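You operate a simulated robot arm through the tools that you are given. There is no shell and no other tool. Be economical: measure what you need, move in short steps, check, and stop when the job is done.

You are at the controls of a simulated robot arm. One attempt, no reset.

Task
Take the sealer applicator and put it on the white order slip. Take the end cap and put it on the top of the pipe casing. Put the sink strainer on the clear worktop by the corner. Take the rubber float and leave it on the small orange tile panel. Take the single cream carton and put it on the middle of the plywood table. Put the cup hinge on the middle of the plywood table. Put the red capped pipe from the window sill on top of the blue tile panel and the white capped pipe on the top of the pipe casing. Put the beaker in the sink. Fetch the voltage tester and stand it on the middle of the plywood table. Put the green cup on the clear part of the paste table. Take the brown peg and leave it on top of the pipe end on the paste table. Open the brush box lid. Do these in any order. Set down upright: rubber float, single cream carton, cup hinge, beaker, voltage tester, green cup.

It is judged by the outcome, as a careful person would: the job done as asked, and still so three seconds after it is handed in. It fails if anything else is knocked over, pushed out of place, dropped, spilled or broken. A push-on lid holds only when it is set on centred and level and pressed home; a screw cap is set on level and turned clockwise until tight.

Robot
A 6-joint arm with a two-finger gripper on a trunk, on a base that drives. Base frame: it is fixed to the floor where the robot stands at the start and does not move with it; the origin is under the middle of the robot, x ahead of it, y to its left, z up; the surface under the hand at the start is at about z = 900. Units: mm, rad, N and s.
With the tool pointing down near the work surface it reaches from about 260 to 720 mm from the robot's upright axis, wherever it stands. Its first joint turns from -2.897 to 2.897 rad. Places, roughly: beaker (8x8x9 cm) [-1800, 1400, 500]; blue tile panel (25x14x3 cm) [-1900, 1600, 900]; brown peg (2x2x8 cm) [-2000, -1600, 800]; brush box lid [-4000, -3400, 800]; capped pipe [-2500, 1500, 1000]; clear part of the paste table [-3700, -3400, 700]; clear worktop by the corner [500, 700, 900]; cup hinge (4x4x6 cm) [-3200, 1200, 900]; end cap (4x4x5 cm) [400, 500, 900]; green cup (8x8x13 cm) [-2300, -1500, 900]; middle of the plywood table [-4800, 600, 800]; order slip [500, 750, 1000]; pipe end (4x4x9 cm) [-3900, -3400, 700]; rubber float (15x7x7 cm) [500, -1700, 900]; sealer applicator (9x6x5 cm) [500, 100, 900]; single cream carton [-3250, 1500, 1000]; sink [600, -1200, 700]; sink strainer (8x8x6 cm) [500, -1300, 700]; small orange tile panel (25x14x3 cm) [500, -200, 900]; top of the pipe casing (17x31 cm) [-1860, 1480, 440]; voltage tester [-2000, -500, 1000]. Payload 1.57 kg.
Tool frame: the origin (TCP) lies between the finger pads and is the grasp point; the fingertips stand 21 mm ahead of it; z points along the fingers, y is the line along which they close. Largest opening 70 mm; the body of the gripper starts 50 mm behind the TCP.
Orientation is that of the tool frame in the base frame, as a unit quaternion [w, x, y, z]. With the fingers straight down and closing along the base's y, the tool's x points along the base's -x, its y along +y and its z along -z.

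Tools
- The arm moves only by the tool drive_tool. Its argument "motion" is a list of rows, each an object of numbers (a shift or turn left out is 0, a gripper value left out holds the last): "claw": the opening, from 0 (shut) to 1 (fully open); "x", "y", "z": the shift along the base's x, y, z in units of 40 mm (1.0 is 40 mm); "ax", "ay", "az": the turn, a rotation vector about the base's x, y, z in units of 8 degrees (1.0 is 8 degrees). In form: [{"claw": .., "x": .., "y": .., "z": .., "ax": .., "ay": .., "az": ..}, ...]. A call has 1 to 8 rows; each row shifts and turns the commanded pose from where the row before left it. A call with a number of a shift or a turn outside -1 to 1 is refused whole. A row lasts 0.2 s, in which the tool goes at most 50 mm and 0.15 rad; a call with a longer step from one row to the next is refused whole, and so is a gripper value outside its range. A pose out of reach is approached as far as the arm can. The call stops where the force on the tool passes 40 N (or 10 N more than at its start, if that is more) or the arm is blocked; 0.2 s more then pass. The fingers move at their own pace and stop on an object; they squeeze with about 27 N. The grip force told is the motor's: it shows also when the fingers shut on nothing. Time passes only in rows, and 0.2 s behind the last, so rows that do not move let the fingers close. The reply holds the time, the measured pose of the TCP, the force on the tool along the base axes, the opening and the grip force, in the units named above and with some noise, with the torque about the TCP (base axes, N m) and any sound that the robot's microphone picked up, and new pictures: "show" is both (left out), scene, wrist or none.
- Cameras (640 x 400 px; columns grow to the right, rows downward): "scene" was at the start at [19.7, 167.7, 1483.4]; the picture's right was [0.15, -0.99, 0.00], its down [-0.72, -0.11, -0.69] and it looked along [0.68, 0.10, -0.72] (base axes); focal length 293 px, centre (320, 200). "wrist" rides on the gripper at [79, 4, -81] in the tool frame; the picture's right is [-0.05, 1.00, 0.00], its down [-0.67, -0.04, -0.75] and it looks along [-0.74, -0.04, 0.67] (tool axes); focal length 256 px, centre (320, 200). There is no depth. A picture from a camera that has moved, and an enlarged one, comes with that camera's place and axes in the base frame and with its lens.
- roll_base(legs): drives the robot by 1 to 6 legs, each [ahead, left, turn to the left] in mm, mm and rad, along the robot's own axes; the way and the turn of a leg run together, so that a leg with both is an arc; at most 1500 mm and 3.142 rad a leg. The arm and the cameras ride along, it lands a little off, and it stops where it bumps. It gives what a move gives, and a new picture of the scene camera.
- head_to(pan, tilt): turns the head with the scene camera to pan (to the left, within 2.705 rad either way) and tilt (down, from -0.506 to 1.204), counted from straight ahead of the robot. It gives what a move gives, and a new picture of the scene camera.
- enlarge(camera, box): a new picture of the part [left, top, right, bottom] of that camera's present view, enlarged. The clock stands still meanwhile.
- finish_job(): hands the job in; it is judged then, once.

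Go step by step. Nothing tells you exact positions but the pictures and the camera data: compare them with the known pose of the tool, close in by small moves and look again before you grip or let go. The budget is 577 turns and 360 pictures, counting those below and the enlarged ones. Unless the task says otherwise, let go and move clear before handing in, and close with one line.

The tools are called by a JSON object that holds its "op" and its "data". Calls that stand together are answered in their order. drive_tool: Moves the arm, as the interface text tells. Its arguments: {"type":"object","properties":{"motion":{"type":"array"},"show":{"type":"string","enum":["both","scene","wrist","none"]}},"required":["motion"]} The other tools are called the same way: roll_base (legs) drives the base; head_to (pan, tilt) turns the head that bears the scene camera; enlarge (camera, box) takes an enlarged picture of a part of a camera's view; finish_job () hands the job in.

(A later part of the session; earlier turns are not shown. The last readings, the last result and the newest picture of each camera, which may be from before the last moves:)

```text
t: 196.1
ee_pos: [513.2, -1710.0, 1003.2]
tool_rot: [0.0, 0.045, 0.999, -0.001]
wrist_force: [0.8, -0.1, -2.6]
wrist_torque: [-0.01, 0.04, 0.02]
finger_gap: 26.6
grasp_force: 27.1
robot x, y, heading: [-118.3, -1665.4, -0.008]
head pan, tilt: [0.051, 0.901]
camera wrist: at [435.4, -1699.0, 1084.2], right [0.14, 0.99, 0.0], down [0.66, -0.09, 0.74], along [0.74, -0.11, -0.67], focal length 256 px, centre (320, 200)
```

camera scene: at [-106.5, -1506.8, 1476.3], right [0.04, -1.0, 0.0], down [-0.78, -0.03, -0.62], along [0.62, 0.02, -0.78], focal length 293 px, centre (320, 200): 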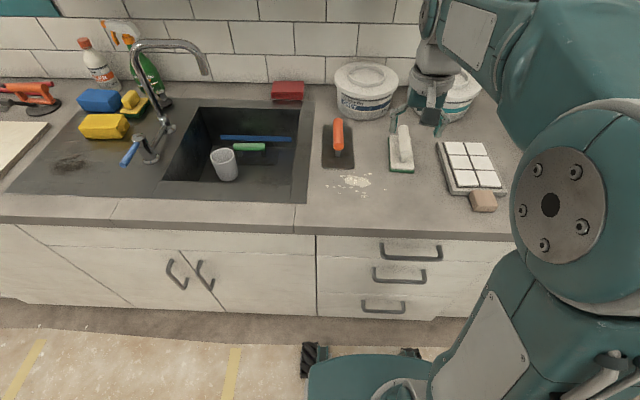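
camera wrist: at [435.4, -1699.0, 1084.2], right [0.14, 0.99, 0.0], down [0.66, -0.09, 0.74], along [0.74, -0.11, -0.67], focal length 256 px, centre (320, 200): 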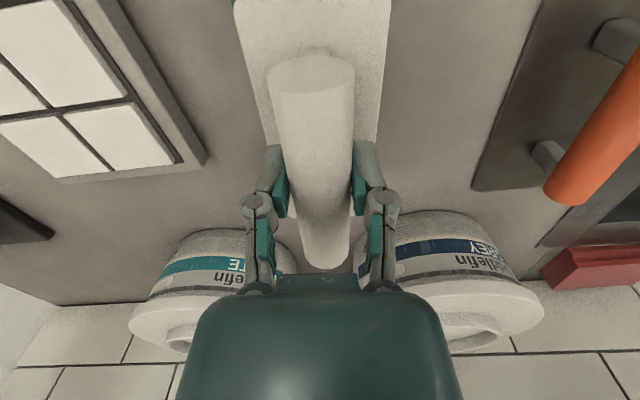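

{"op": "drive_tool", "data": {"motion": [{"z": 0.6, "x": -0.6}, {"z": 0.6, "x": -0.6}, {"z": 0.6, "x": -0.6}, {"z": 0.6, "x": -0.7}, {"x": -0.7}, {"x": -0.7}, {"x": -0.6}], "show": "none"}}

{"op": "roll_base", "data": {"legs": [[0, 1450, 0.008]]}}

{"op": "drive_tool", "data": {"motion": [{}], "show": "wrist"}}

```text
t: 197.7
ee_pos: [331.9, -1710.3, 1098.4]
tool_rot: [0.001, 0.045, 0.999, -0.001]
wrist_force: [1.1, 0.6, -3.2]
wrist_torque: [0.01, 0.01, 0.02]
finger_gap: 26.7
grasp_force: 26.8
robot x, y, heading: [-124.6, -1667.4, -0.007]
head pan, tilt: [0.051, 0.901]
```

```text
t: 204.8
ee_pos: [347.8, -280.2, 1097.9]
tool_rot: [0.0, 0.046, 0.999, -0.001]
wrist_force: [0.2, -0.3, -2.9]
wrist_torque: [-0.01, 0.01, -0.01]
finger_gap: 26.6
grasp_force: 26.8
robot x, y, heading: [-106.0, -236.2, -0.017]
head pan, tilt: [0.051, 0.901]
camera scene: at [-89.4, -77.8, 1476.7], right [0.04, -1.0, 0.0], down [-0.78, -0.03, -0.62], along [0.62, 0.02, -0.78], focal length 293 px, centre (320, 200)
```

scene: 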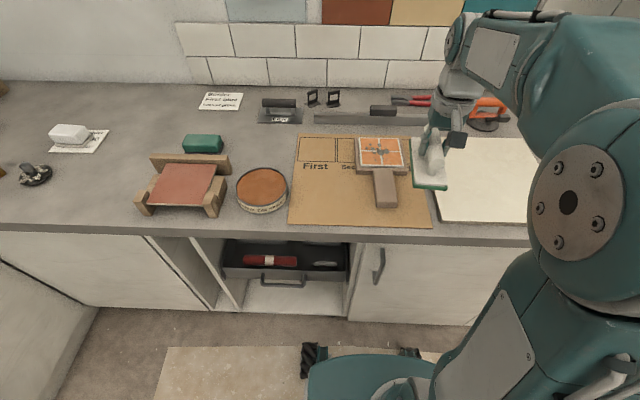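

```text
t: 205.2
ee_pos: [349.0, -279.3, 1099.1]
tool_rot: [0.0, 0.045, 0.999, -0.001]
wrist_force: [0.7, -0.2, -2.9]
wrist_torque: [0.02, 0.02, 0.01]
finger_gap: 26.4
grasp_force: 26.8
robot x, y, heading: [-111.4, -234.4, -0.012]
head pan, tilt: [0.051, 0.901]
camera wrist: at [270.0, -267.4, 1178.7], right [0.14, 0.99, 0.0], down [0.66, -0.09, 0.74], along [0.74, -0.11, -0.67], focal length 256 px, centre (320, 200)
```

wrist: 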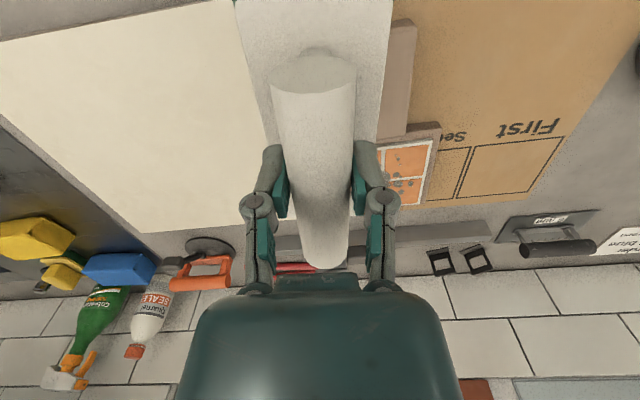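

{"op": "drive_tool", "data": {"motion": [{"x": 0.8, "y": 0.25}, {"x": 0.8, "y": 0.25}, {"x": 0.8, "y": 0.25}, {"x": 0.8, "y": 0.25}, {"x": 0.8, "y": 0.25, "az": 0.5}], "show": "both"}}

```text
t: 206.4
ee_pos: [508.6, -227.4, 1096.7]
tool_rot: [0.0, 0.01, 1.0, -0.001]
wrist_force: [-1.2, -0.4, -2.5]
wrist_torque: [-0.03, 0.02, 0.0]
finger_gap: 26.8
grasp_force: 27.7
robot x, y, heading: [-108.0, -233.6, -0.013]
head pan, tilt: [0.051, 0.901]
camera scene: at [-88.3, -75.9, 1476.5], right [0.04, -1.0, 0.0], down [-0.78, -0.03, -0.62], along [0.62, 0.02, -0.78], focal length 293 px, centre (320, 200)
camera wrist: at [429.4, -221.7, 1177.4], right [0.07, 1.0, 0.0], down [0.66, -0.05, 0.75], along [0.74, -0.06, -0.67], focal length 256 px, centre (320, 200)
```

scene: 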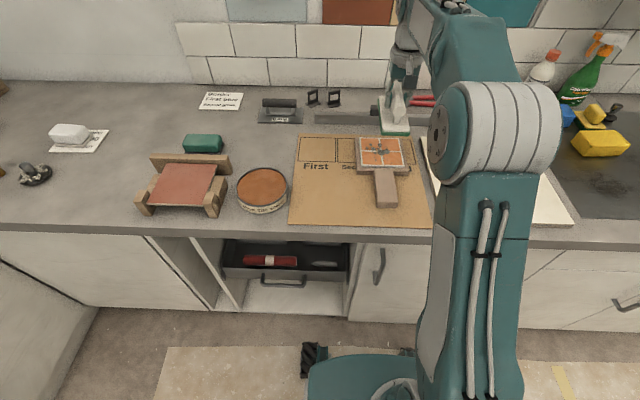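
wrist: 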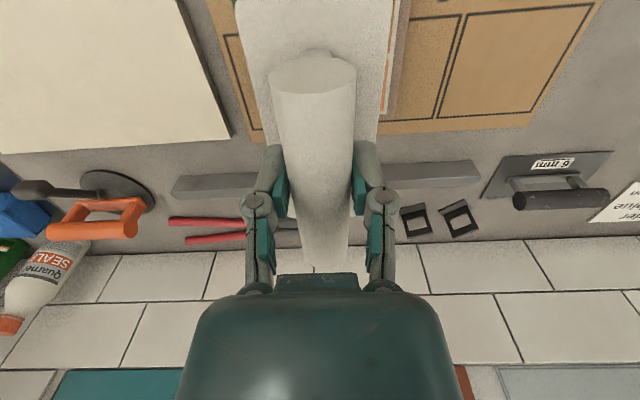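

{"op": "drive_tool", "data": {"motion": [{"z": -0.7}, {"z": -0.7}, {"z": -0.6}], "show": "scene"}}

{"op": "enlarge", "data": {"camera": "scene", "box": [320, 90, 480, 220]}}

```text
t: 207.2
ee_pos: [508.4, -231.2, 1017.5]
tool_rot: [-0.001, 0.01, 1.0, -0.002]
wrist_force: [-0.3, -0.5, -1.8]
wrist_torque: [-0.03, 0.0, 0.0]
finger_gap: 26.6
grasp_force: 26.9
robot x, y, heading: [-110.1, -237.3, -0.008]
head pan, tilt: [0.051, 0.901]
camera scene: at [-88.5, -76.3, 1476.5], right [0.04, -1.0, 0.0], down [-0.78, -0.03, -0.62], along [0.62, 0.02, -0.78], focal length 293 px, centre (320, 200)
```

scene: 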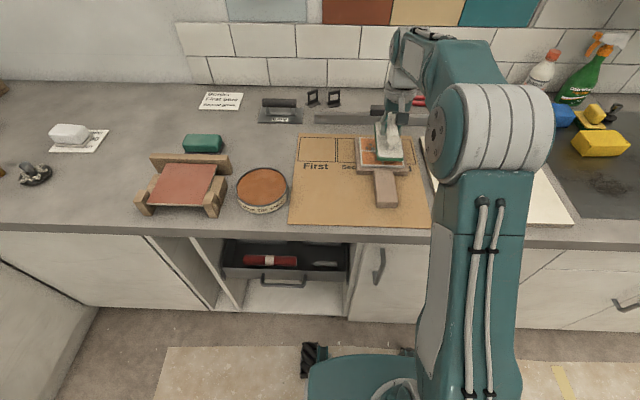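

```text
3.08 times, centred on (400, 155) of scene
camera zoom: at [-88.5, -76.3, 1476.5], right [0.04, -1.0, 0.0], down [-0.78, -0.03, -0.62], along [0.62, 0.02, -0.78], focal length 902 px, centre (74, 338)
```

zoom: 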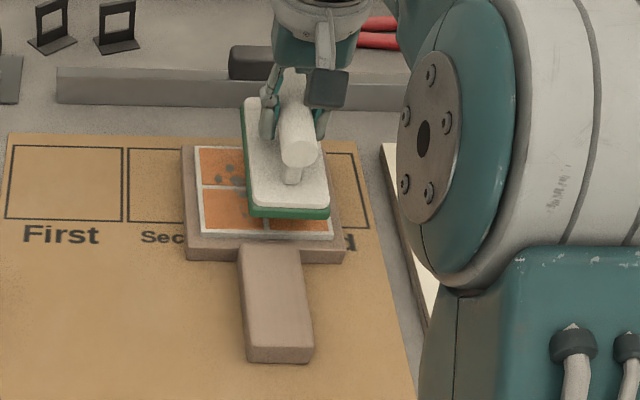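

{"op": "drive_tool", "data": {"motion": [{"y": 0.33, "z": -0.3}, {"z": -0.2}, {"z": -0.15}], "show": "none"}}

{"op": "drive_tool", "data": {"motion": [{"z": -0.1}], "show": "none"}}

```text
t: 208.0
ee_pos: [508.4, -218.6, 992.4]
tool_rot: [0.0, 0.011, 1.0, -0.001]
wrist_force: [0.4, -0.3, -2.6]
wrist_torque: [0.0, -0.02, -0.01]
finger_gap: 26.7
grasp_force: 27.4
robot x, y, heading: [-107.1, -230.9, -0.014]
head pan, tilt: [0.051, 0.901]
```

```text
t: 208.4
ee_pos: [509.6, -215.8, 987.5]
tool_rot: [-0.001, 0.01, 1.0, -0.001]
wrist_force: [-0.3, 1.5, -2.2]
wrist_torque: [-0.01, 0.03, 0.0]
finger_gap: 26.6
grasp_force: 26.9
robot x, y, heading: [-110.5, -234.2, -0.013]
head pan, tilt: [0.051, 0.901]
```

{"op": "drive_tool", "data": {"motion": [{"z": -0.1}], "show": "none"}}

{"op": "drive_tool", "data": {"motion": [{"z": -0.07}], "show": "none"}}

{"op": "enlarge", "data": {"camera": "scene", "box": [320, 90, 480, 220]}}

```text
t: 208.8
ee_pos: [508.5, -216.1, 986.8]
tool_rot: [0.001, 0.011, 1.0, -0.001]
wrist_force: [-1.1, -0.7, 13.0]
wrist_torque: [-0.17, 0.3, -0.01]
finger_gap: 26.4
grasp_force: 27.5
robot x, y, heading: [-111.2, -234.5, -0.013]
head pan, tilt: [0.051, 0.901]
```

```text
t: 209.2
ee_pos: [509.0, -215.4, 985.4]
tool_rot: [0.003, 0.011, 1.0, 0.0]
wrist_force: [-3.3, 1.1, 31.3]
wrist_torque: [-0.01, -0.02, -0.01]
finger_gap: 27.0
grasp_force: 27.3
robot x, y, heading: [-107.8, -235.3, -0.016]
head pan, tilt: [0.051, 0.901]
```

```text
3.08 times, centred on (400, 155) of scene
camera zoom: at [-91.6, -76.2, 1476.7], right [0.04, -1.0, 0.0], down [-0.78, -0.03, -0.62], along [0.62, 0.02, -0.78], focal length 902 px, centre (74, 338)
```

zoom: 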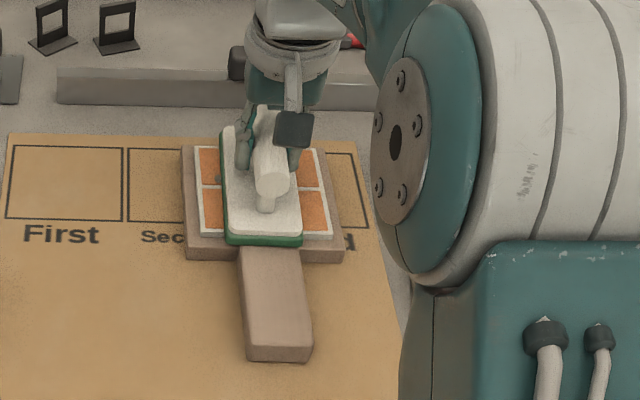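

Well placed on the tile; release and rise.

{"op": "drive_tool", "data": {"motion": [{"z": 0.07}, {"claw": 0.7}, {"claw": 1}, {}, {"z": 0.5}, {"z": 0.9}, {"z": 1}, {"z": 1}], "show": "wrist"}}

```text
t: 211.0
ee_pos: [507.6, -216.1, 1120.0]
tool_rot: [0.0, 0.011, 1.0, -0.001]
wrist_force: [-0.8, -1.0, -1.0]
wrist_torque: [0.0, 0.01, -0.02]
finger_gap: 70.1
grasp_force: 0.0
robot x, y, heading: [-106.4, -232.4, -0.013]
head pan, tilt: [0.051, 0.901]
camera wrist: at [429.2, -209.8, 1200.7], right [0.07, 1.0, 0.0], down [0.67, -0.05, 0.74], along [0.74, -0.06, -0.67], focal length 256 px, centre (320, 200)
```

wrist: 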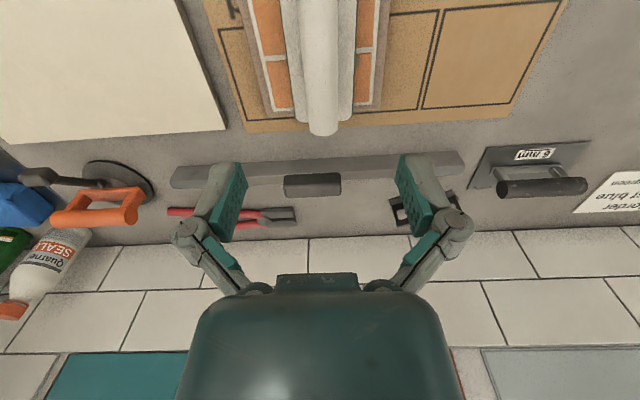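

The float is in place. Now to the window sill for the capped pipes: pull the arm in and drive through the aisle.

{"op": "drive_tool", "data": {"motion": [{"x": -1}, {"x": -1}, {"x": -1}, {"x": -1}, {"x": -1}], "show": "none"}}

{"op": "roll_base", "data": {"legs": [[-400, 480, 0.013], [-1450, 0, 0], [-420, 100, 0], [0, 0, 1.57]]}}

{"op": "head_to", "data": {"pan": 0.0, "tilt": 0.6}}

```text
t: 212.2
ee_pos: [309.9, -215.0, 1121.7]
tool_rot: [0.001, 0.01, 1.0, -0.001]
wrist_force: [-0.4, 0.3, -1.2]
wrist_torque: [0.0, -0.02, 0.0]
finger_gap: 70.1
grasp_force: 0.0
robot x, y, heading: [-107.8, -233.7, -0.014]
head pan, tilt: [0.051, 0.901]
```

```text
t: 228.5
ee_pos: [-2366.6, 794.9, 1120.6]
tool_rot: [0.001, -0.692, 0.721, -0.001]
wrist_force: [0.3, -0.3, -0.5]
wrist_torque: [-0.01, -0.01, 0.03]
finger_gap: 69.8
grasp_force: 0.0
robot x, y, heading: [-2358.9, 379.1, 1.533]
head pan, tilt: [0.051, 0.901]
camera scene: at [-2517.0, 398.7, 1476.5], right [1.0, 0.02, 0.0], down [0.01, -0.78, -0.62], along [-0.01, 0.62, -0.78], focal length 293 px, centre (320, 200)
```

scene: 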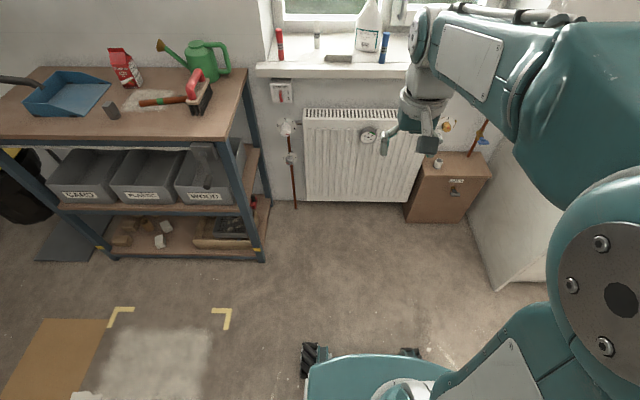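

```text
t: 229.3
ee_pos: [-2367.9, 795.0, 1121.7]
tool_rot: [0.001, -0.691, 0.723, -0.001]
wrist_force: [-0.2, 0.5, 0.6]
wrist_torque: [-0.01, 0.0, -0.02]
finger_gap: 70.2
grasp_force: 0.1
robot x, y, heading: [-2360.5, 377.9, 1.54]
head pan, tilt: [0.0, 0.6]
camera scene: at [-2512.7, 411.5, 1501.3], right [1.0, -0.03, 0.0], down [-0.02, -0.57, -0.82], along [0.03, 0.82, -0.57], focal length 293 px, centre (320, 200)
```

scene: 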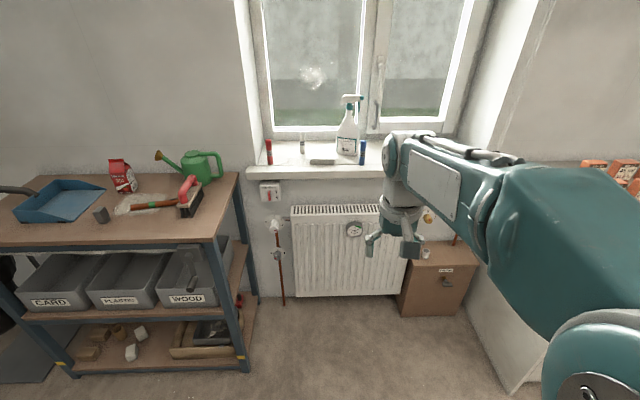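

{"op": "roll_base", "data": {"legs": [[530, 57, 0.03]]}}

{"op": "enlarge", "data": {"camera": "scene", "box": [160, 80, 400, 230]}}

```text
t: 232.4
ee_pos: [-2429.9, 1333.5, 1120.9]
tool_rot: [0.001, -0.704, 0.71, 0.0]
wrist_force: [0.3, -0.8, -0.1]
wrist_torque: [0.02, -0.02, 0.03]
finger_gap: 69.8
grasp_force: 0.1
robot x, y, heading: [-2406.4, 918.6, 1.574]
head pan, tilt: [0.0, 0.6]
camera scene: at [-2561.1, 945.3, 1501.3], right [1.0, 0.0, 0.0], down [0.0, -0.57, -0.82], along [0.0, 0.82, -0.57], focal length 293 px, centre (320, 200)
```

scene: 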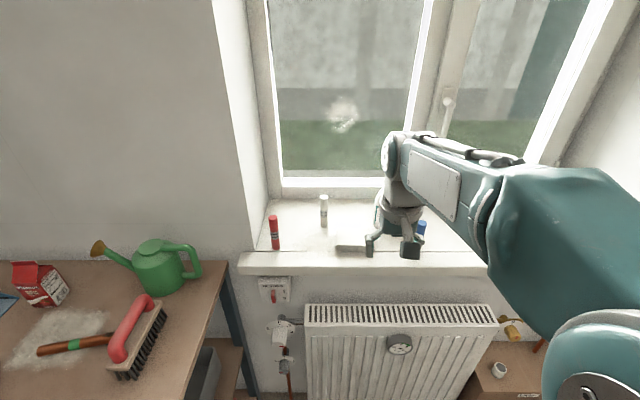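

```text
2.67 times, centred on (280, 155) of scene
camera zoom: at [-2561.1, 945.3, 1501.3], right [1.0, 0.0, 0.0], down [0.0, -0.57, -0.82], along [0.0, 0.82, -0.57], focal length 782 px, centre (427, 320)
```

zoom: 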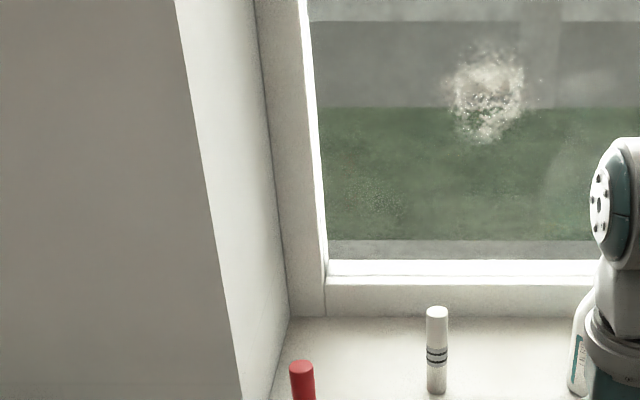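

{"op": "roll_base", "data": {"legs": [[80, 50, 0]]}}

{"op": "drive_tool", "data": {"motion": [{"x": -1, "y": 0.6}, {"x": -1, "y": 0.6}, {"x": -1, "y": 0.6}, {"x": -1, "y": 0.6}, {"x": -0.7, "y": 0.5}], "show": "wrist"}}

```text
t: 233.6
ee_pos: [-2466.2, 1414.5, 1121.2]
tool_rot: [-0.002, -0.704, 0.71, 0.002]
wrist_force: [0.7, 0.7, 0.8]
wrist_torque: [0.0, 0.08, -0.02]
finger_gap: 69.9
grasp_force: 0.1
robot x, y, heading: [-2446.6, 992.9, 1.57]
head pan, tilt: [0.0, 0.6]
camera scene: at [-2594.3, 1025.4, 1502.6], right [1.0, 0.0, -0.01], down [-0.01, -0.57, -0.82], along [-0.01, 0.82, -0.57], focal length 293 px, centre (320, 200)
```

scene: 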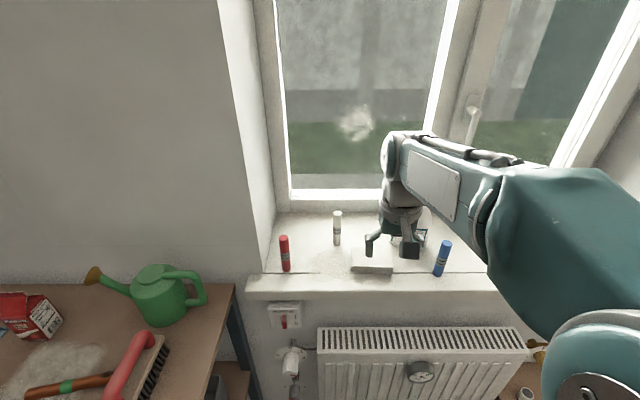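

```text
t: 234.8
ee_pos: [-2664.4, 1529.3, 1123.5]
tool_rot: [0.002, -0.704, 0.71, -0.001]
wrist_force: [1.1, 0.0, 0.9]
wrist_torque: [0.04, -0.02, -0.02]
finger_gap: 69.9
grasp_force: 0.2
robot x, y, heading: [-2449.4, 997.9, 1.572]
head pan, tilt: [0.0, 0.6]
camera wrist: at [-2669.8, 1450.5, 1203.3], right [-1.0, 0.06, 0.0], down [0.04, 0.67, 0.75], along [0.05, 0.74, -0.67], focal length 256 px, centre (320, 200)
```

wrist: 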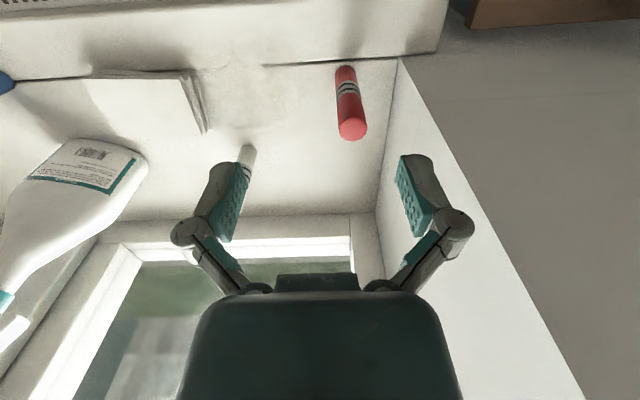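

{"op": "drive_tool", "data": {"motion": [{"claw": 0.7, "x": -0.6, "y": 0.5}, {"y": 0.47, "z": -0.5}, {"z": -0.8}], "show": "wrist"}}

```text
t: 235.6
ee_pos: [-2685.4, 1568.7, 1070.7]
tool_rot: [0.002, -0.704, 0.71, 0.001]
wrist_force: [-0.5, 0.3, 0.8]
wrist_torque: [0.01, 0.02, 0.01]
finger_gap: 49.1
grasp_force: 0.0
robot x, y, heading: [-2451.3, 996.0, 1.572]
head pan, tilt: [0.0, 0.6]
camera wrist: at [-2691.2, 1489.6, 1152.1], right [-1.0, 0.06, 0.0], down [0.04, 0.67, 0.75], along [0.05, 0.74, -0.67], focal length 256 px, centre (320, 200)
```

wrist: 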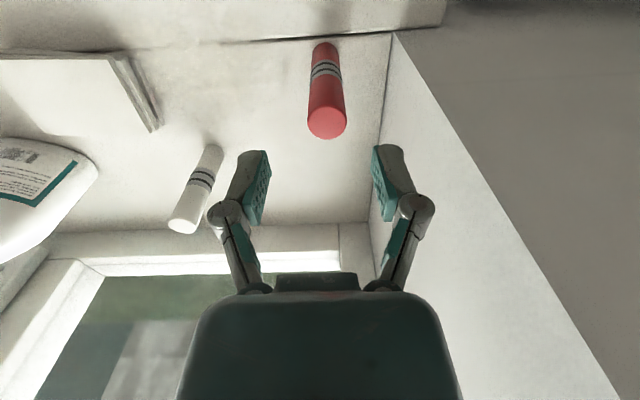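

{"op": "drive_tool", "data": {"motion": [{"x": -0.1, "z": -0.7}, {"z": -0.7}, {"z": -0.8}, {"claw": 0.3}, {"claw": 0}, {"claw": 0}], "show": "wrist"}}

{"op": "drive_tool", "data": {"motion": [{"z": 0.3}, {"z": 0.6}, {"z": 0.8}], "show": "none"}}

```text
t: 237.0
ee_pos: [-2691.2, 1567.5, 979.7]
tool_rot: [0.002, -0.704, 0.71, 0.0]
wrist_force: [2.4, 0.2, 4.6]
wrist_torque: [0.05, -0.1, 0.0]
finger_gap: 23.9
grasp_force: 27.0
robot x, y, heading: [-2452.1, 995.9, 1.577]
head pan, tilt: [0.0, 0.6]
camera wrist: at [-2696.1, 1489.2, 1061.0], right [-1.0, 0.06, 0.0], down [0.04, 0.67, 0.75], along [0.05, 0.74, -0.67], focal length 256 px, centre (320, 200)
```

wrist: 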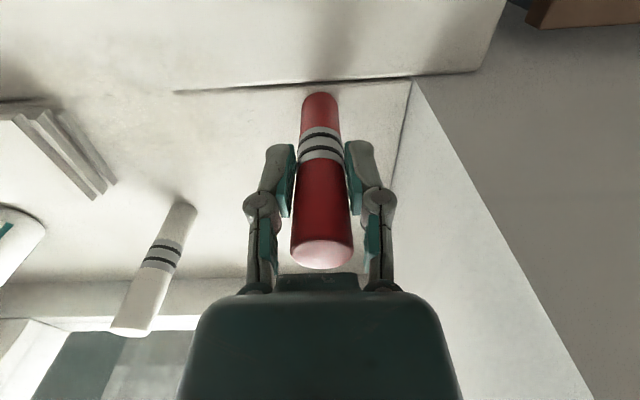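

```text
t: 237.8
ee_pos: [-2690.3, 1568.2, 1048.8]
tool_rot: [0.001, -0.704, 0.71, -0.001]
wrist_force: [0.1, -0.2, -1.6]
wrist_torque: [-0.01, 0.01, -0.01]
finger_gap: 24.1
grasp_force: 27.3
robot x, y, heading: [-2448.6, 997.2, 1.571]
head pan, tilt: [0.0, 0.6]
```

Red pipe held. I pull back from the sill, shift right and go to the blue tile panel at about (-1908,1616).

{"op": "drive_tool", "data": {"motion": [{"z": 0.6, "y": -0.8}, {"z": 0.6, "y": -0.8}, {"z": 0.4, "y": -0.8}, {"x": 0.8, "y": -0.8}, {"x": 0.9, "y": -0.6}, {"x": 0.9, "y": -0.4}, {"x": 1}, {"x": 1}], "show": "none"}}

{"op": "roll_base", "data": {"legs": [[0, -470, 0]]}}

```text
t: 239.6
ee_pos: [-2507.4, 1400.0, 1114.9]
tool_rot: [0.0, -0.705, 0.71, 0.0]
wrist_force: [0.5, 0.9, -0.6]
wrist_torque: [-0.01, -0.01, 0.0]
finger_gap: 23.5
grasp_force: 27.4
robot x, y, heading: [-2452.6, 993.8, 1.571]
head pan, tilt: [0.0, 0.6]
```

```text
t: 242.4
ee_pos: [-2039.3, 1401.2, 1115.6]
tool_rot: [0.001, -0.705, 0.709, -0.002]
wrist_force: [-0.2, 1.6, -1.0]
wrist_torque: [0.03, 0.0, -0.03]
finger_gap: 23.5
grasp_force: 27.4
robot x, y, heading: [-1979.4, 999.6, 1.576]
head pan, tilt: [0.0, 0.6]
camera scene: at [-2139.4, 1026.2, 1500.9], right [1.0, 0.0, 0.0], down [0.0, -0.57, -0.82], along [0.0, 0.82, -0.57], focal length 293 px, centre (320, 200)
```

scene: 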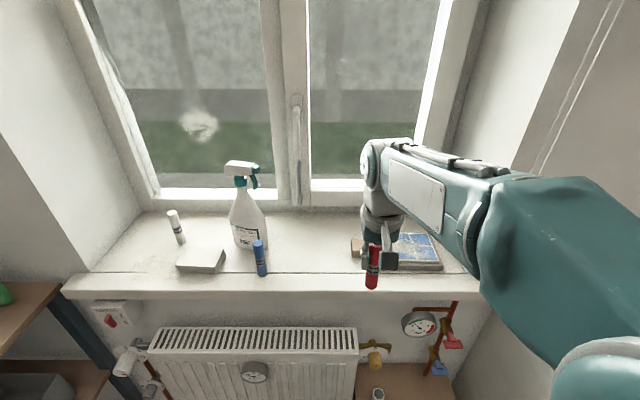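

{"op": "drive_tool", "data": {"motion": [{"x": 0.6, "y": 0.8}, {"x": 0.6, "y": 0.8}, {"x": 0.6, "y": 0.8}, {"x": 0.6, "y": 0.8}, {"x": 0.6, "y": 0.8}, {"x": 0.6, "y": 0.8}], "show": "both"}}

```text
t: 243.8
ee_pos: [-1889.9, 1593.4, 1116.4]
tool_rot: [0.001, -0.705, 0.709, 0.0]
wrist_force: [0.5, -0.2, 0.5]
wrist_torque: [0.01, -0.03, 0.01]
finger_gap: 23.5
grasp_force: 27.1
robot x, y, heading: [-1979.9, 998.9, 1.572]
head pan, tilt: [0.0, 0.6]
camera scene: at [-2134.2, 1027.3, 1501.4], right [1.0, 0.0, 0.0], down [0.0, -0.57, -0.82], along [0.0, 0.82, -0.57], focal length 293 px, centre (320, 200)
camera wrist: at [-1896.1, 1514.6, 1197.3], right [-1.0, 0.06, 0.0], down [0.04, 0.67, 0.75], along [0.05, 0.74, -0.67], focal length 256 px, centre (320, 200)
```

scene: 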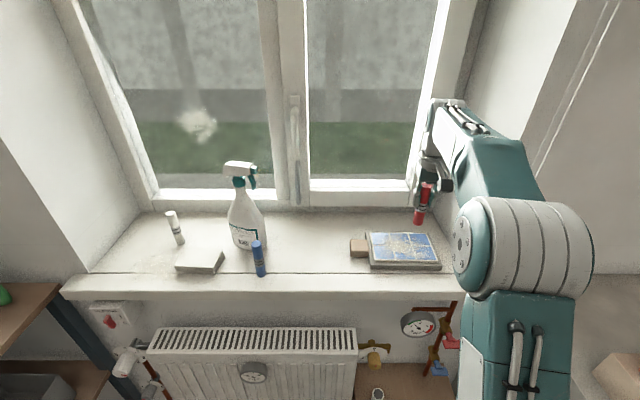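
wrist: 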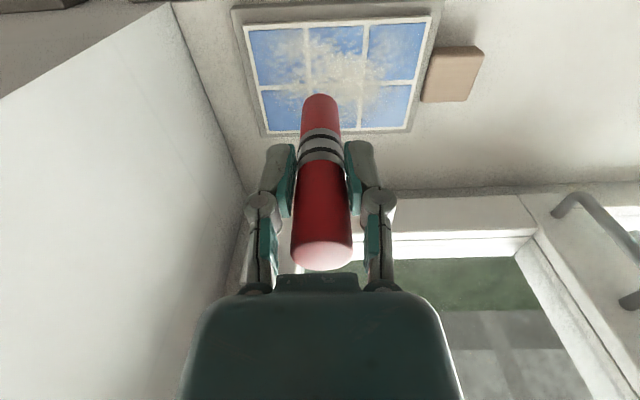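

{"op": "drive_tool", "data": {"motion": [{"x": -0.37, "y": 0.5, "z": -0.5}, {"z": -0.7}, {"z": -0.7}, {"z": -0.5}], "show": "wrist"}}

{"op": "drive_tool", "data": {"motion": [{"z": -0.15}, {"z": -0.12}], "show": "none"}}

```text
t: 244.8
ee_pos: [-1906.3, 1615.3, 1019.8]
tool_rot: [0.002, -0.705, 0.709, 0.0]
wrist_force: [0.3, -0.5, -0.5]
wrist_torque: [-0.01, 0.0, 0.01]
finger_gap: 23.6
grasp_force: 26.9
robot x, y, heading: [-1981.5, 1002.1, 1.573]
head pan, tilt: [0.0, 0.6]
camera wrist: at [-1911.2, 1534.8, 1100.4], right [-1.0, 0.06, 0.0], down [0.04, 0.67, 0.75], along [0.05, 0.74, -0.67], focal length 256 px, centre (320, 200)
```

wrist: 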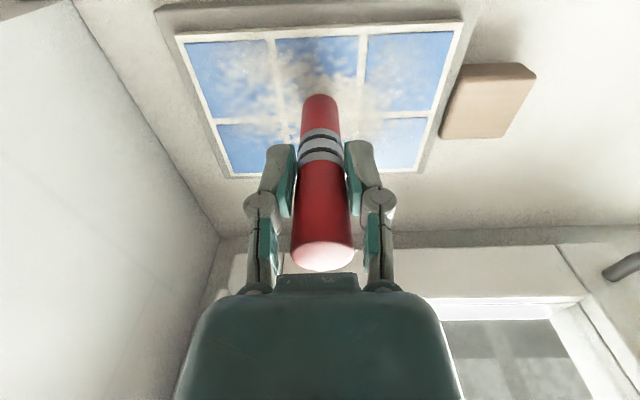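

```text
t: 245.4
ee_pos: [-1907.2, 1612.8, 1010.1]
tool_rot: [0.002, -0.705, 0.71, 0.001]
wrist_force: [0.8, -2.2, 7.8]
wrist_torque: [-0.18, 0.07, 0.0]
finger_gap: 23.5
grasp_force: 26.9
robot x, y, heading: [-1981.7, 997.3, 1.571]
head pan, tilt: [0.0, 0.6]
```

Contact on the panel. Press lightly to seat and release.

{"op": "drive_tool", "data": {"motion": [{"z": -0.04}, {"claw": 0.5}, {"claw": 0.7}, {}, {"z": 0.4}, {"z": 0.8}, {"z": 1}], "show": "wrist"}}

```text
t: 247.0
ee_pos: [-1907.4, 1616.2, 1095.2]
tool_rot: [0.001, -0.705, 0.71, 0.0]
wrist_force: [0.0, -0.3, 1.0]
wrist_torque: [0.01, 0.0, 0.01]
finger_gap: 48.8
grasp_force: 0.2
robot x, y, heading: [-1978.6, 998.2, 1.574]
head pan, tilt: [0.0, 0.6]
camera wrist: at [-1912.3, 1537.3, 1176.0], right [-1.0, 0.06, 0.0], down [0.04, 0.67, 0.74], along [0.05, 0.74, -0.67], focal length 256 px, centre (320, 200)
```

wrist: 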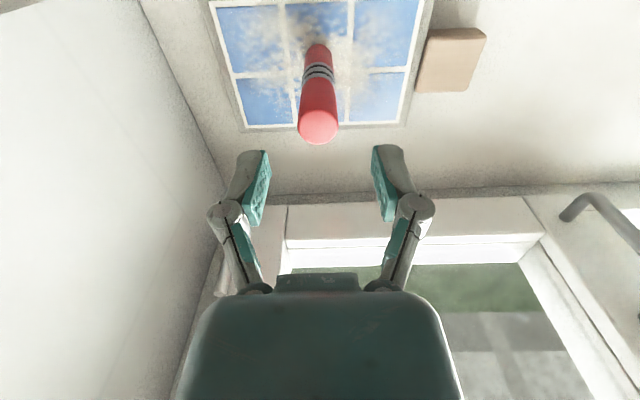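

Red pipe stands on the blue panel. Next the white one at about (-2549,1660), with a forward tilt so it can later be set under the sill.

{"op": "drive_tool", "data": {"motion": [{"claw": 0.8, "z": 0.6, "y": -0.6}, {"y": -1}, {"y": -1, "ax": 0.5}, {"y": -1, "ax": 0.7}, {"y": -0.5, "ax": 0.9}, {"ax": 1}, {"ax": 1}], "show": "none"}}

{"op": "roll_base", "data": {"legs": [[0, 490, 0]]}}

{"op": "drive_tool", "data": {"motion": [{"x": -0.9, "y": 0.4, "z": -0.5}, {"x": -0.9, "y": 0.4, "z": -0.5}, {"x": -0.9, "y": 0.4}, {"x": -0.4, "y": 0.4}], "show": "both"}}

```text
t: 248.6
ee_pos: [-1907.1, 1449.2, 1118.4]
tool_rot: [0.2, -0.676, 0.68, 0.2]
wrist_force: [-1.1, -0.2, 0.1]
wrist_torque: [0.02, 0.03, 0.0]
finger_gap: 55.9
grasp_force: 0.1
robot x, y, heading: [-1981.8, 994.7, 1.572]
head pan, tilt: [0.0, 0.6]
```

```text
t: 251.5
ee_pos: [-2405.6, 1448.4, 1118.7]
tool_rot: [0.2, -0.675, 0.682, 0.2]
wrist_force: [0.4, -0.2, 0.5]
wrist_torque: [-0.03, 0.03, 0.0]
finger_gap: 56.3
grasp_force: 0.1
robot x, y, heading: [-2483.8, 994.9, 1.568]
head pan, tilt: [0.0, 0.6]
camera scene: at [-2633.8, 1025.8, 1501.7], right [1.0, 0.0, 0.0], down [0.0, -0.57, -0.82], along [0.0, 0.82, -0.57], focal length 293 px, centre (320, 200)
```

scene: 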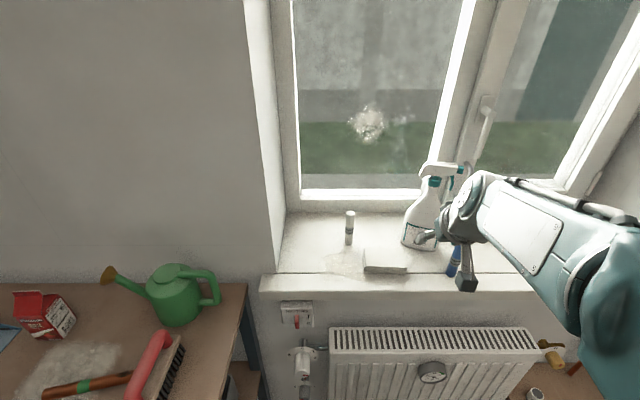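

```text
t: 252.5
ee_pos: [-2531.9, 1514.0, 1078.0]
tool_rot: [0.2, -0.675, 0.681, 0.2]
wrist_force: [0.3, -0.1, 0.8]
wrist_torque: [-0.01, -0.02, 0.0]
finger_gap: 56.0
grasp_force: 0.1
robot x, y, heading: [-2485.1, 996.3, 1.571]
head pan, tilt: [0.0, 0.6]
camera scene: at [-2638.1, 1026.2, 1501.2], right [1.0, 0.0, 0.0], down [0.0, -0.57, -0.82], along [0.0, 0.82, -0.57], focal length 293 px, centre (320, 200)
camera wrist: at [-2537.5, 1403.0, 1103.4], right [-1.0, 0.05, 0.03], down [0.04, 0.16, 0.99], along [0.05, 0.99, -0.16], focal length 256 px, centre (320, 200)
```

scene: 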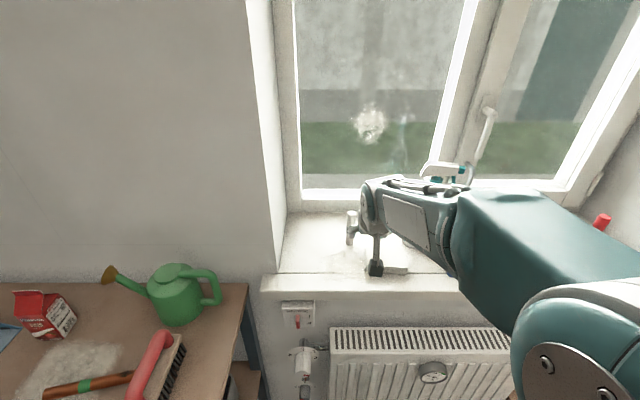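
wrist: 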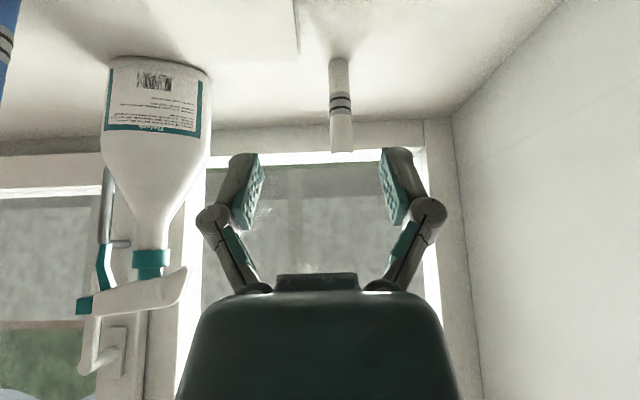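

{"op": "drive_tool", "data": {"motion": [{"x": -0.45, "y": 0.75}, {"y": 0.75}, {"y": 0.75}, {"y": 0.4, "z": -0.6}, {"y": 0.4, "z": -0.6}], "show": "wrist"}}

```text
t: 253.7
ee_pos: [-2548.6, 1634.6, 1031.6]
tool_rot: [0.201, -0.675, 0.681, 0.2]
wrist_force: [0.2, -0.1, 0.0]
wrist_torque: [-0.02, -0.01, 0.02]
finger_gap: 56.3
grasp_force: 0.0
robot x, y, heading: [-2481.1, 996.3, 1.571]
head pan, tilt: [0.0, 0.6]
camera wrist: at [-2554.2, 1523.7, 1057.5], right [-1.0, 0.05, 0.03], down [0.04, 0.15, 0.99], along [0.05, 0.99, -0.16], focal length 256 px, centre (320, 200)
```

wrist: 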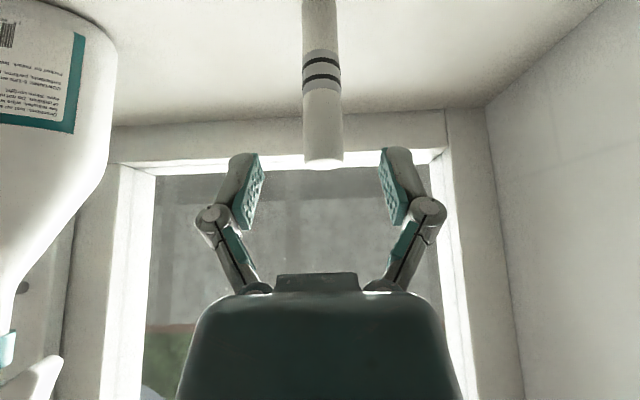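

{"op": "drive_tool", "data": {"motion": [{"y": 0.4, "z": -0.6}, {"y": 0.4, "z": -0.55}, {"y": 0.18, "z": -0.28}, {"claw": 0.3}, {"claw": 0}, {"claw": 0}, {"claw": 0}], "show": "wrist"}}

{"op": "drive_tool", "data": {"motion": [{"z": 0.3}, {"z": 0.5}, {"z": 0.6}, {"z": 0.6}], "show": "none"}}

```text
t: 255.3
ee_pos: [-2549.5, 1673.3, 975.6]
tool_rot: [0.201, -0.675, 0.681, 0.201]
wrist_force: [0.2, 0.8, 3.9]
wrist_torque: [0.11, -0.06, -0.06]
finger_gap: 23.9
grasp_force: 26.9
robot x, y, heading: [-2478.7, 995.0, 1.574]
head pan, tilt: [0.0, 0.6]
camera wrist: at [-2555.5, 1562.6, 999.9], right [-1.0, 0.05, 0.03], down [0.04, 0.15, 0.99], along [0.05, 0.99, -0.16], focal length 256 px, centre (320, 200)
```

wrist: 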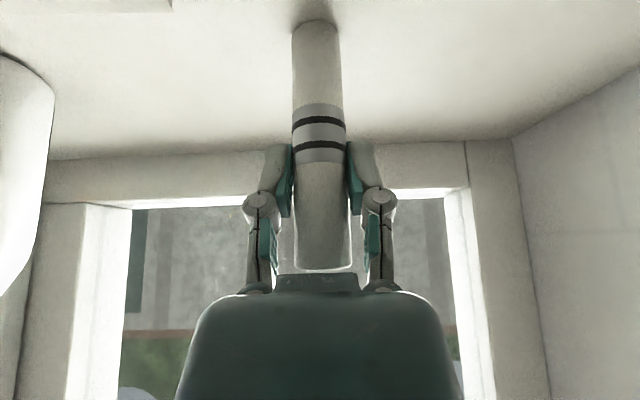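

```text
t: 256.3
ee_pos: [-2550.8, 1671.7, 1052.7]
tool_rot: [0.199, -0.676, 0.681, 0.199]
wrist_force: [-0.7, 0.1, -0.8]
wrist_torque: [-0.04, 0.01, 0.02]
finger_gap: 24.1
grasp_force: 26.8
robot x, y, heading: [-2482.2, 997.9, 1.567]
head pan, tilt: [0.0, 0.6]
```

White pipe held upright with a 33° tilted hand. I pull back and set up the diagonal approach to the casing used before.

{"op": "drive_tool", "data": {"motion": [{"y": -0.8, "z": 0.3}, {"y": -1}, {"y": -1}, {"y": -1}, {"y": -1}], "show": "none"}}

{"op": "roll_base", "data": {"legs": [[-373, -272, 0], [0, 0, -0.463]]}}

{"op": "drive_tool", "data": {"motion": [{"x": 0.2, "y": 0.4, "z": -1}, {"x": 0.2, "y": 0.4, "z": -1}, {"x": 0.2, "y": 0.4, "z": -1}, {"x": 0.2, "y": 0.4, "z": -1}, {"x": 0.2, "y": 0.4, "z": -1}, {"x": 0.2, "y": 0.4, "z": -1}, {"z": -1}, {"z": -1}], "show": "none"}}

```text
t: 257.5
ee_pos: [-2550.9, 1479.1, 1066.1]
tool_rot: [0.2, -0.675, 0.681, 0.199]
wrist_force: [0.1, -0.3, -0.4]
wrist_torque: [0.01, -0.01, -0.01]
finger_gap: 23.9
grasp_force: 26.5
robot x, y, heading: [-2479.0, 994.9, 1.568]
head pan, tilt: [0.0, 0.6]
```

```text
t: 261.6
ee_pos: [-2056.6, 1090.9, 1066.0]
tool_rot: [0.241, -0.499, 0.819, 0.147]
wrist_force: [0.3, 1.0, -1.6]
wrist_torque: [-0.01, -0.01, 0.01]
finger_gap: 23.9
grasp_force: 26.7
robot x, y, heading: [-2211.6, 626.3, 1.105]
head pan, tilt: [0.0, 0.6]
camera scene: at [-2338.1, 724.4, 1501.2], right [0.89, -0.45, 0.0], down [-0.25, -0.51, -0.82], along [0.37, 0.74, -0.57], focal length 293 px, centre (320, 200)
```

scene: 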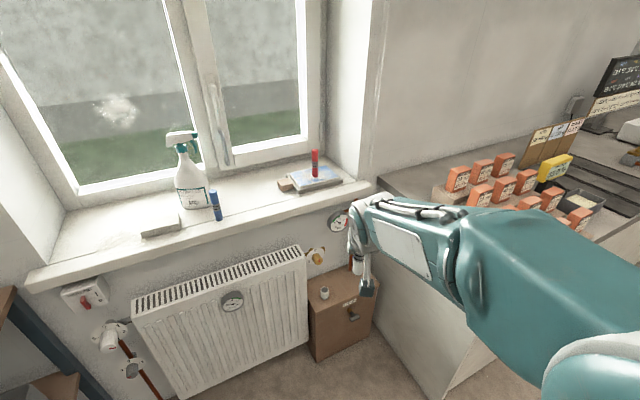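

```text
t: 263.4
ee_pos: [-2007.9, 1185.9, 744.8]
tool_rot: [0.241, -0.498, 0.82, 0.147]
wrist_force: [-0.4, 0.0, -0.4]
wrist_torque: [-0.02, 0.01, 0.01]
finger_gap: 24.2
grasp_force: 26.8
robot x, y, heading: [-2209.9, 630.3, 1.102]
head pan, tilt: [0.0, 0.6]
```

{"op": "drive_tool", "data": {"motion": [{"z": -0.9}, {"z": -0.9}, {"z": -0.9}, {"z": -0.9}, {"z": -0.8}], "show": "wrist"}}

```text
t: 264.6
ee_pos: [-2008.3, 1190.8, 570.0]
tool_rot: [0.244, -0.5, 0.819, 0.143]
wrist_force: [-0.1, 0.7, -0.8]
wrist_torque: [-0.01, 0.02, 0.01]
finger_gap: 24.0
grasp_force: 27.2
out of reach, approached as far as the arm can: row 5
robot x, y, heading: [-2207.7, 632.4, 1.102]
head pan, tilt: [0.0, 0.6]
camera wrist: at [-2063.0, 1094.4, 595.3], right [-0.87, 0.5, 0.02], down [0.1, 0.13, 0.99], along [0.49, 0.86, -0.16], focal length 256 px, centre (320, 200)
```

wrist: 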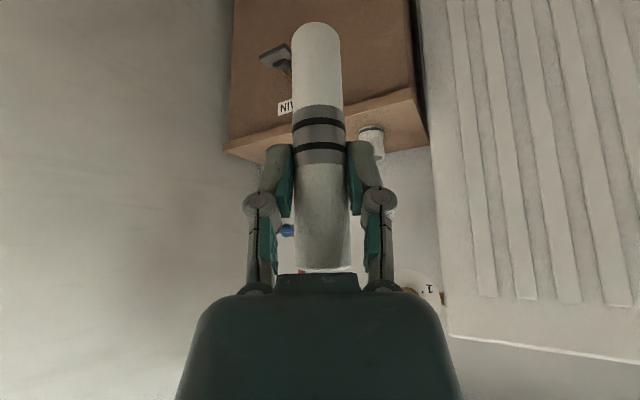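

{"op": "roll_base", "data": {"legs": [[285, -38, 0]]}}

{"op": "drive_tool", "data": {"motion": [{"z": -0.3}], "show": "wrist"}}

```text
t: 266.6
ee_pos: [-1846.7, 1427.8, 570.6]
tool_rot: [0.242, -0.501, 0.818, 0.143]
wrist_force: [-0.7, -0.2, -1.2]
wrist_torque: [0.01, 0.03, 0.04]
finger_gap: 24.0
grasp_force: 27.0
robot x, y, heading: [-2050.1, 868.4, 1.107]
head pan, tilt: [0.0, 0.6]
camera scene: at [-2175.8, 962.2, 1501.2], right [0.89, -0.45, 0.0], down [-0.25, -0.51, -0.82], along [0.37, 0.74, -0.57], focal length 293 px, centre (320, 200)
```

scene: 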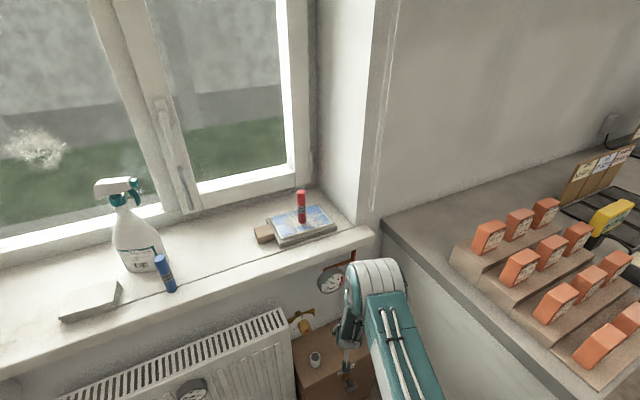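

```text
t: 267.0
ee_pos: [-1845.8, 1425.2, 558.3]
tool_rot: [0.243, -0.502, 0.818, 0.142]
wrist_force: [0.1, -0.9, -0.8]
wrist_torque: [-0.02, 0.0, 0.02]
finger_gap: 23.7
grasp_force: 27.0
robot x, y, heading: [-2052.0, 867.0, 1.102]
head pan, tilt: [0.0, 0.6]
camera wrist: at [-1901.7, 1331.2, 583.9], right [-0.87, 0.5, 0.02], down [0.09, 0.13, 0.99], along [0.49, 0.86, -0.16], focal length 256 px, centre (320, 200)
```

wrist: 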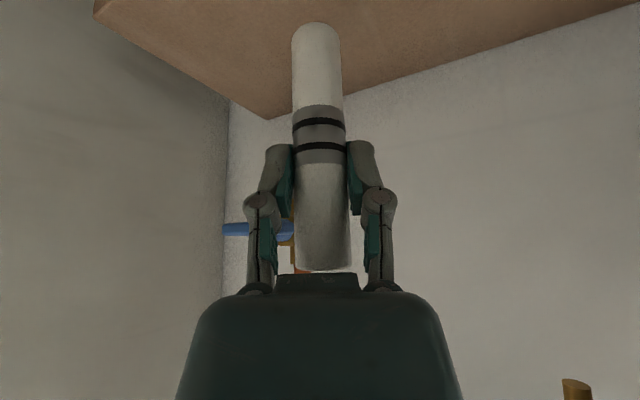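

{"op": "drive_tool", "data": {"motion": [{"z": -0.4}, {"z": -0.4}, {"z": -0.2}], "show": "wrist"}}

{"op": "drive_tool", "data": {"motion": [{"z": -0.1}, {"z": -0.1}], "show": "none"}}

```text
t: 267.8
ee_pos: [-1847.5, 1427.3, 520.2]
tool_rot: [0.244, -0.501, 0.818, 0.14]
wrist_force: [-0.1, 0.1, -0.5]
wrist_torque: [0.01, 0.01, 0.01]
finger_gap: 23.9
grasp_force: 27.1
robot x, y, heading: [-2050.1, 867.7, 1.107]
head pan, tilt: [0.0, 0.6]
camera wrist: at [-1901.6, 1331.4, 545.0], right [-0.87, 0.5, 0.01], down [0.09, 0.13, 0.99], along [0.49, 0.86, -0.16], focal length 256 px, centre (320, 200)
```

wrist: 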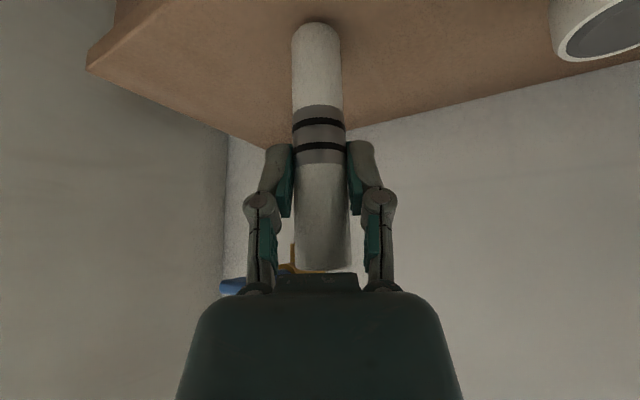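

```text
t: 268.4
ee_pos: [-1847.2, 1429.7, 512.6]
tool_rot: [0.243, -0.502, 0.818, 0.141]
wrist_force: [0.2, 0.4, -0.9]
wrist_torque: [-0.04, 0.0, -0.02]
finger_gap: 23.7
grasp_force: 26.9
robot x, y, heading: [-2048.8, 865.1, 1.104]
head pan, tilt: [0.0, 0.6]
```

{"op": "drive_tool", "data": {"motion": [{"z": -0.1}], "show": "none"}}

{"op": "drive_tool", "data": {"motion": [{"z": -0.08}], "show": "none"}}

{"op": "drive_tool", "data": {"motion": [{"z": -0.06}], "show": "wrist"}}

```text
t: 268.8
ee_pos: [-1846.6, 1429.1, 509.1]
tool_rot: [0.245, -0.501, 0.818, 0.142]
wrist_force: [0.6, -4.5, 18.0]
wrist_torque: [-0.16, 0.1, -0.04]
finger_gap: 23.9
grasp_force: 26.7
robot x, y, heading: [-2052.5, 869.0, 1.105]
head pan, tilt: [0.0, 0.6]
```

```text
t: 269.2
ee_pos: [-1846.4, 1429.2, 506.0]
tool_rot: [0.245, -0.502, 0.817, 0.143]
wrist_force: [2.0, 1.1, 19.5]
wrist_torque: [0.22, -0.12, -0.01]
finger_gap: 24.4
grasp_force: 27.1
robot x, y, heading: [-2052.5, 865.3, 1.101]
head pan, tilt: [0.0, 0.6]
```

```text
t: 269.6
ee_pos: [-1846.6, 1428.1, 502.0]
tool_rot: [0.245, -0.501, 0.818, 0.141]
wrist_force: [1.0, 1.5, 19.9]
wrist_torque: [0.2, -0.11, -0.04]
finger_gap: 24.3
grasp_force: 27.5
robot x, y, heading: [-2050.9, 866.2, 1.11]
head pan, tilt: [0.0, 0.6]
camera wrist: at [-1901.6, 1332.6, 527.3], right [-0.87, 0.5, 0.01], down [0.09, 0.13, 0.99], along [0.49, 0.86, -0.16], focal length 256 px, centre (320, 200)
```

wrist: 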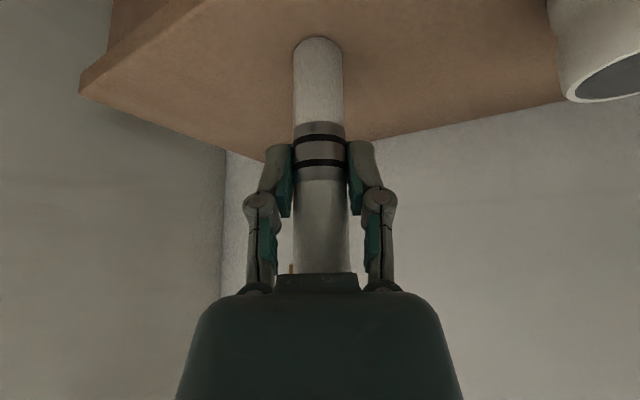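

Seated flat. Release and withdraw.

{"op": "drive_tool", "data": {"motion": [{"claw": 0.5}, {"claw": 0.65}, {}, {"x": -0.15, "y": -0.25, "z": 0.45}, {"x": -0.2, "y": -0.35, "z": 0.6}, {"z": 0.8}, {"z": 0.8}], "show": "wrist"}}

```text
t: 271.2
ee_pos: [-1851.7, 1409.5, 607.4]
tool_rot: [0.244, -0.502, 0.818, 0.139]
wrist_force: [-0.6, -0.2, 0.7]
wrist_torque: [0.02, 0.0, -0.03]
finger_gap: 45.6
grasp_force: 0.1
out of reach, approached as far as the arm can: row 4, 5
robot x, y, heading: [-2053.2, 867.1, 1.107]
head pan, tilt: [0.0, 0.6]
camera wrist: at [-1907.6, 1313.9, 632.7], right [-0.87, 0.5, 0.01], down [0.09, 0.13, 0.99], along [0.49, 0.86, -0.16], focal length 256 px, centre (320, 200)
```

wrist: 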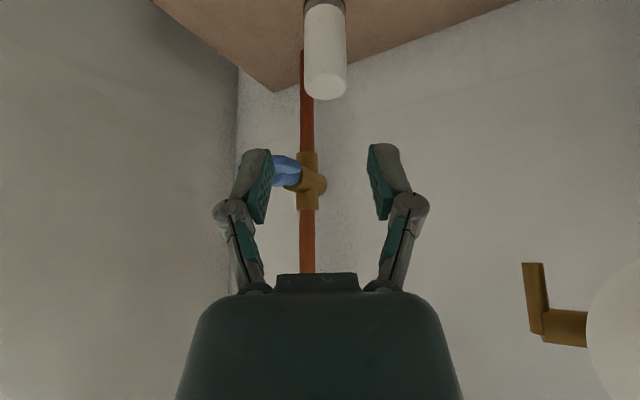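

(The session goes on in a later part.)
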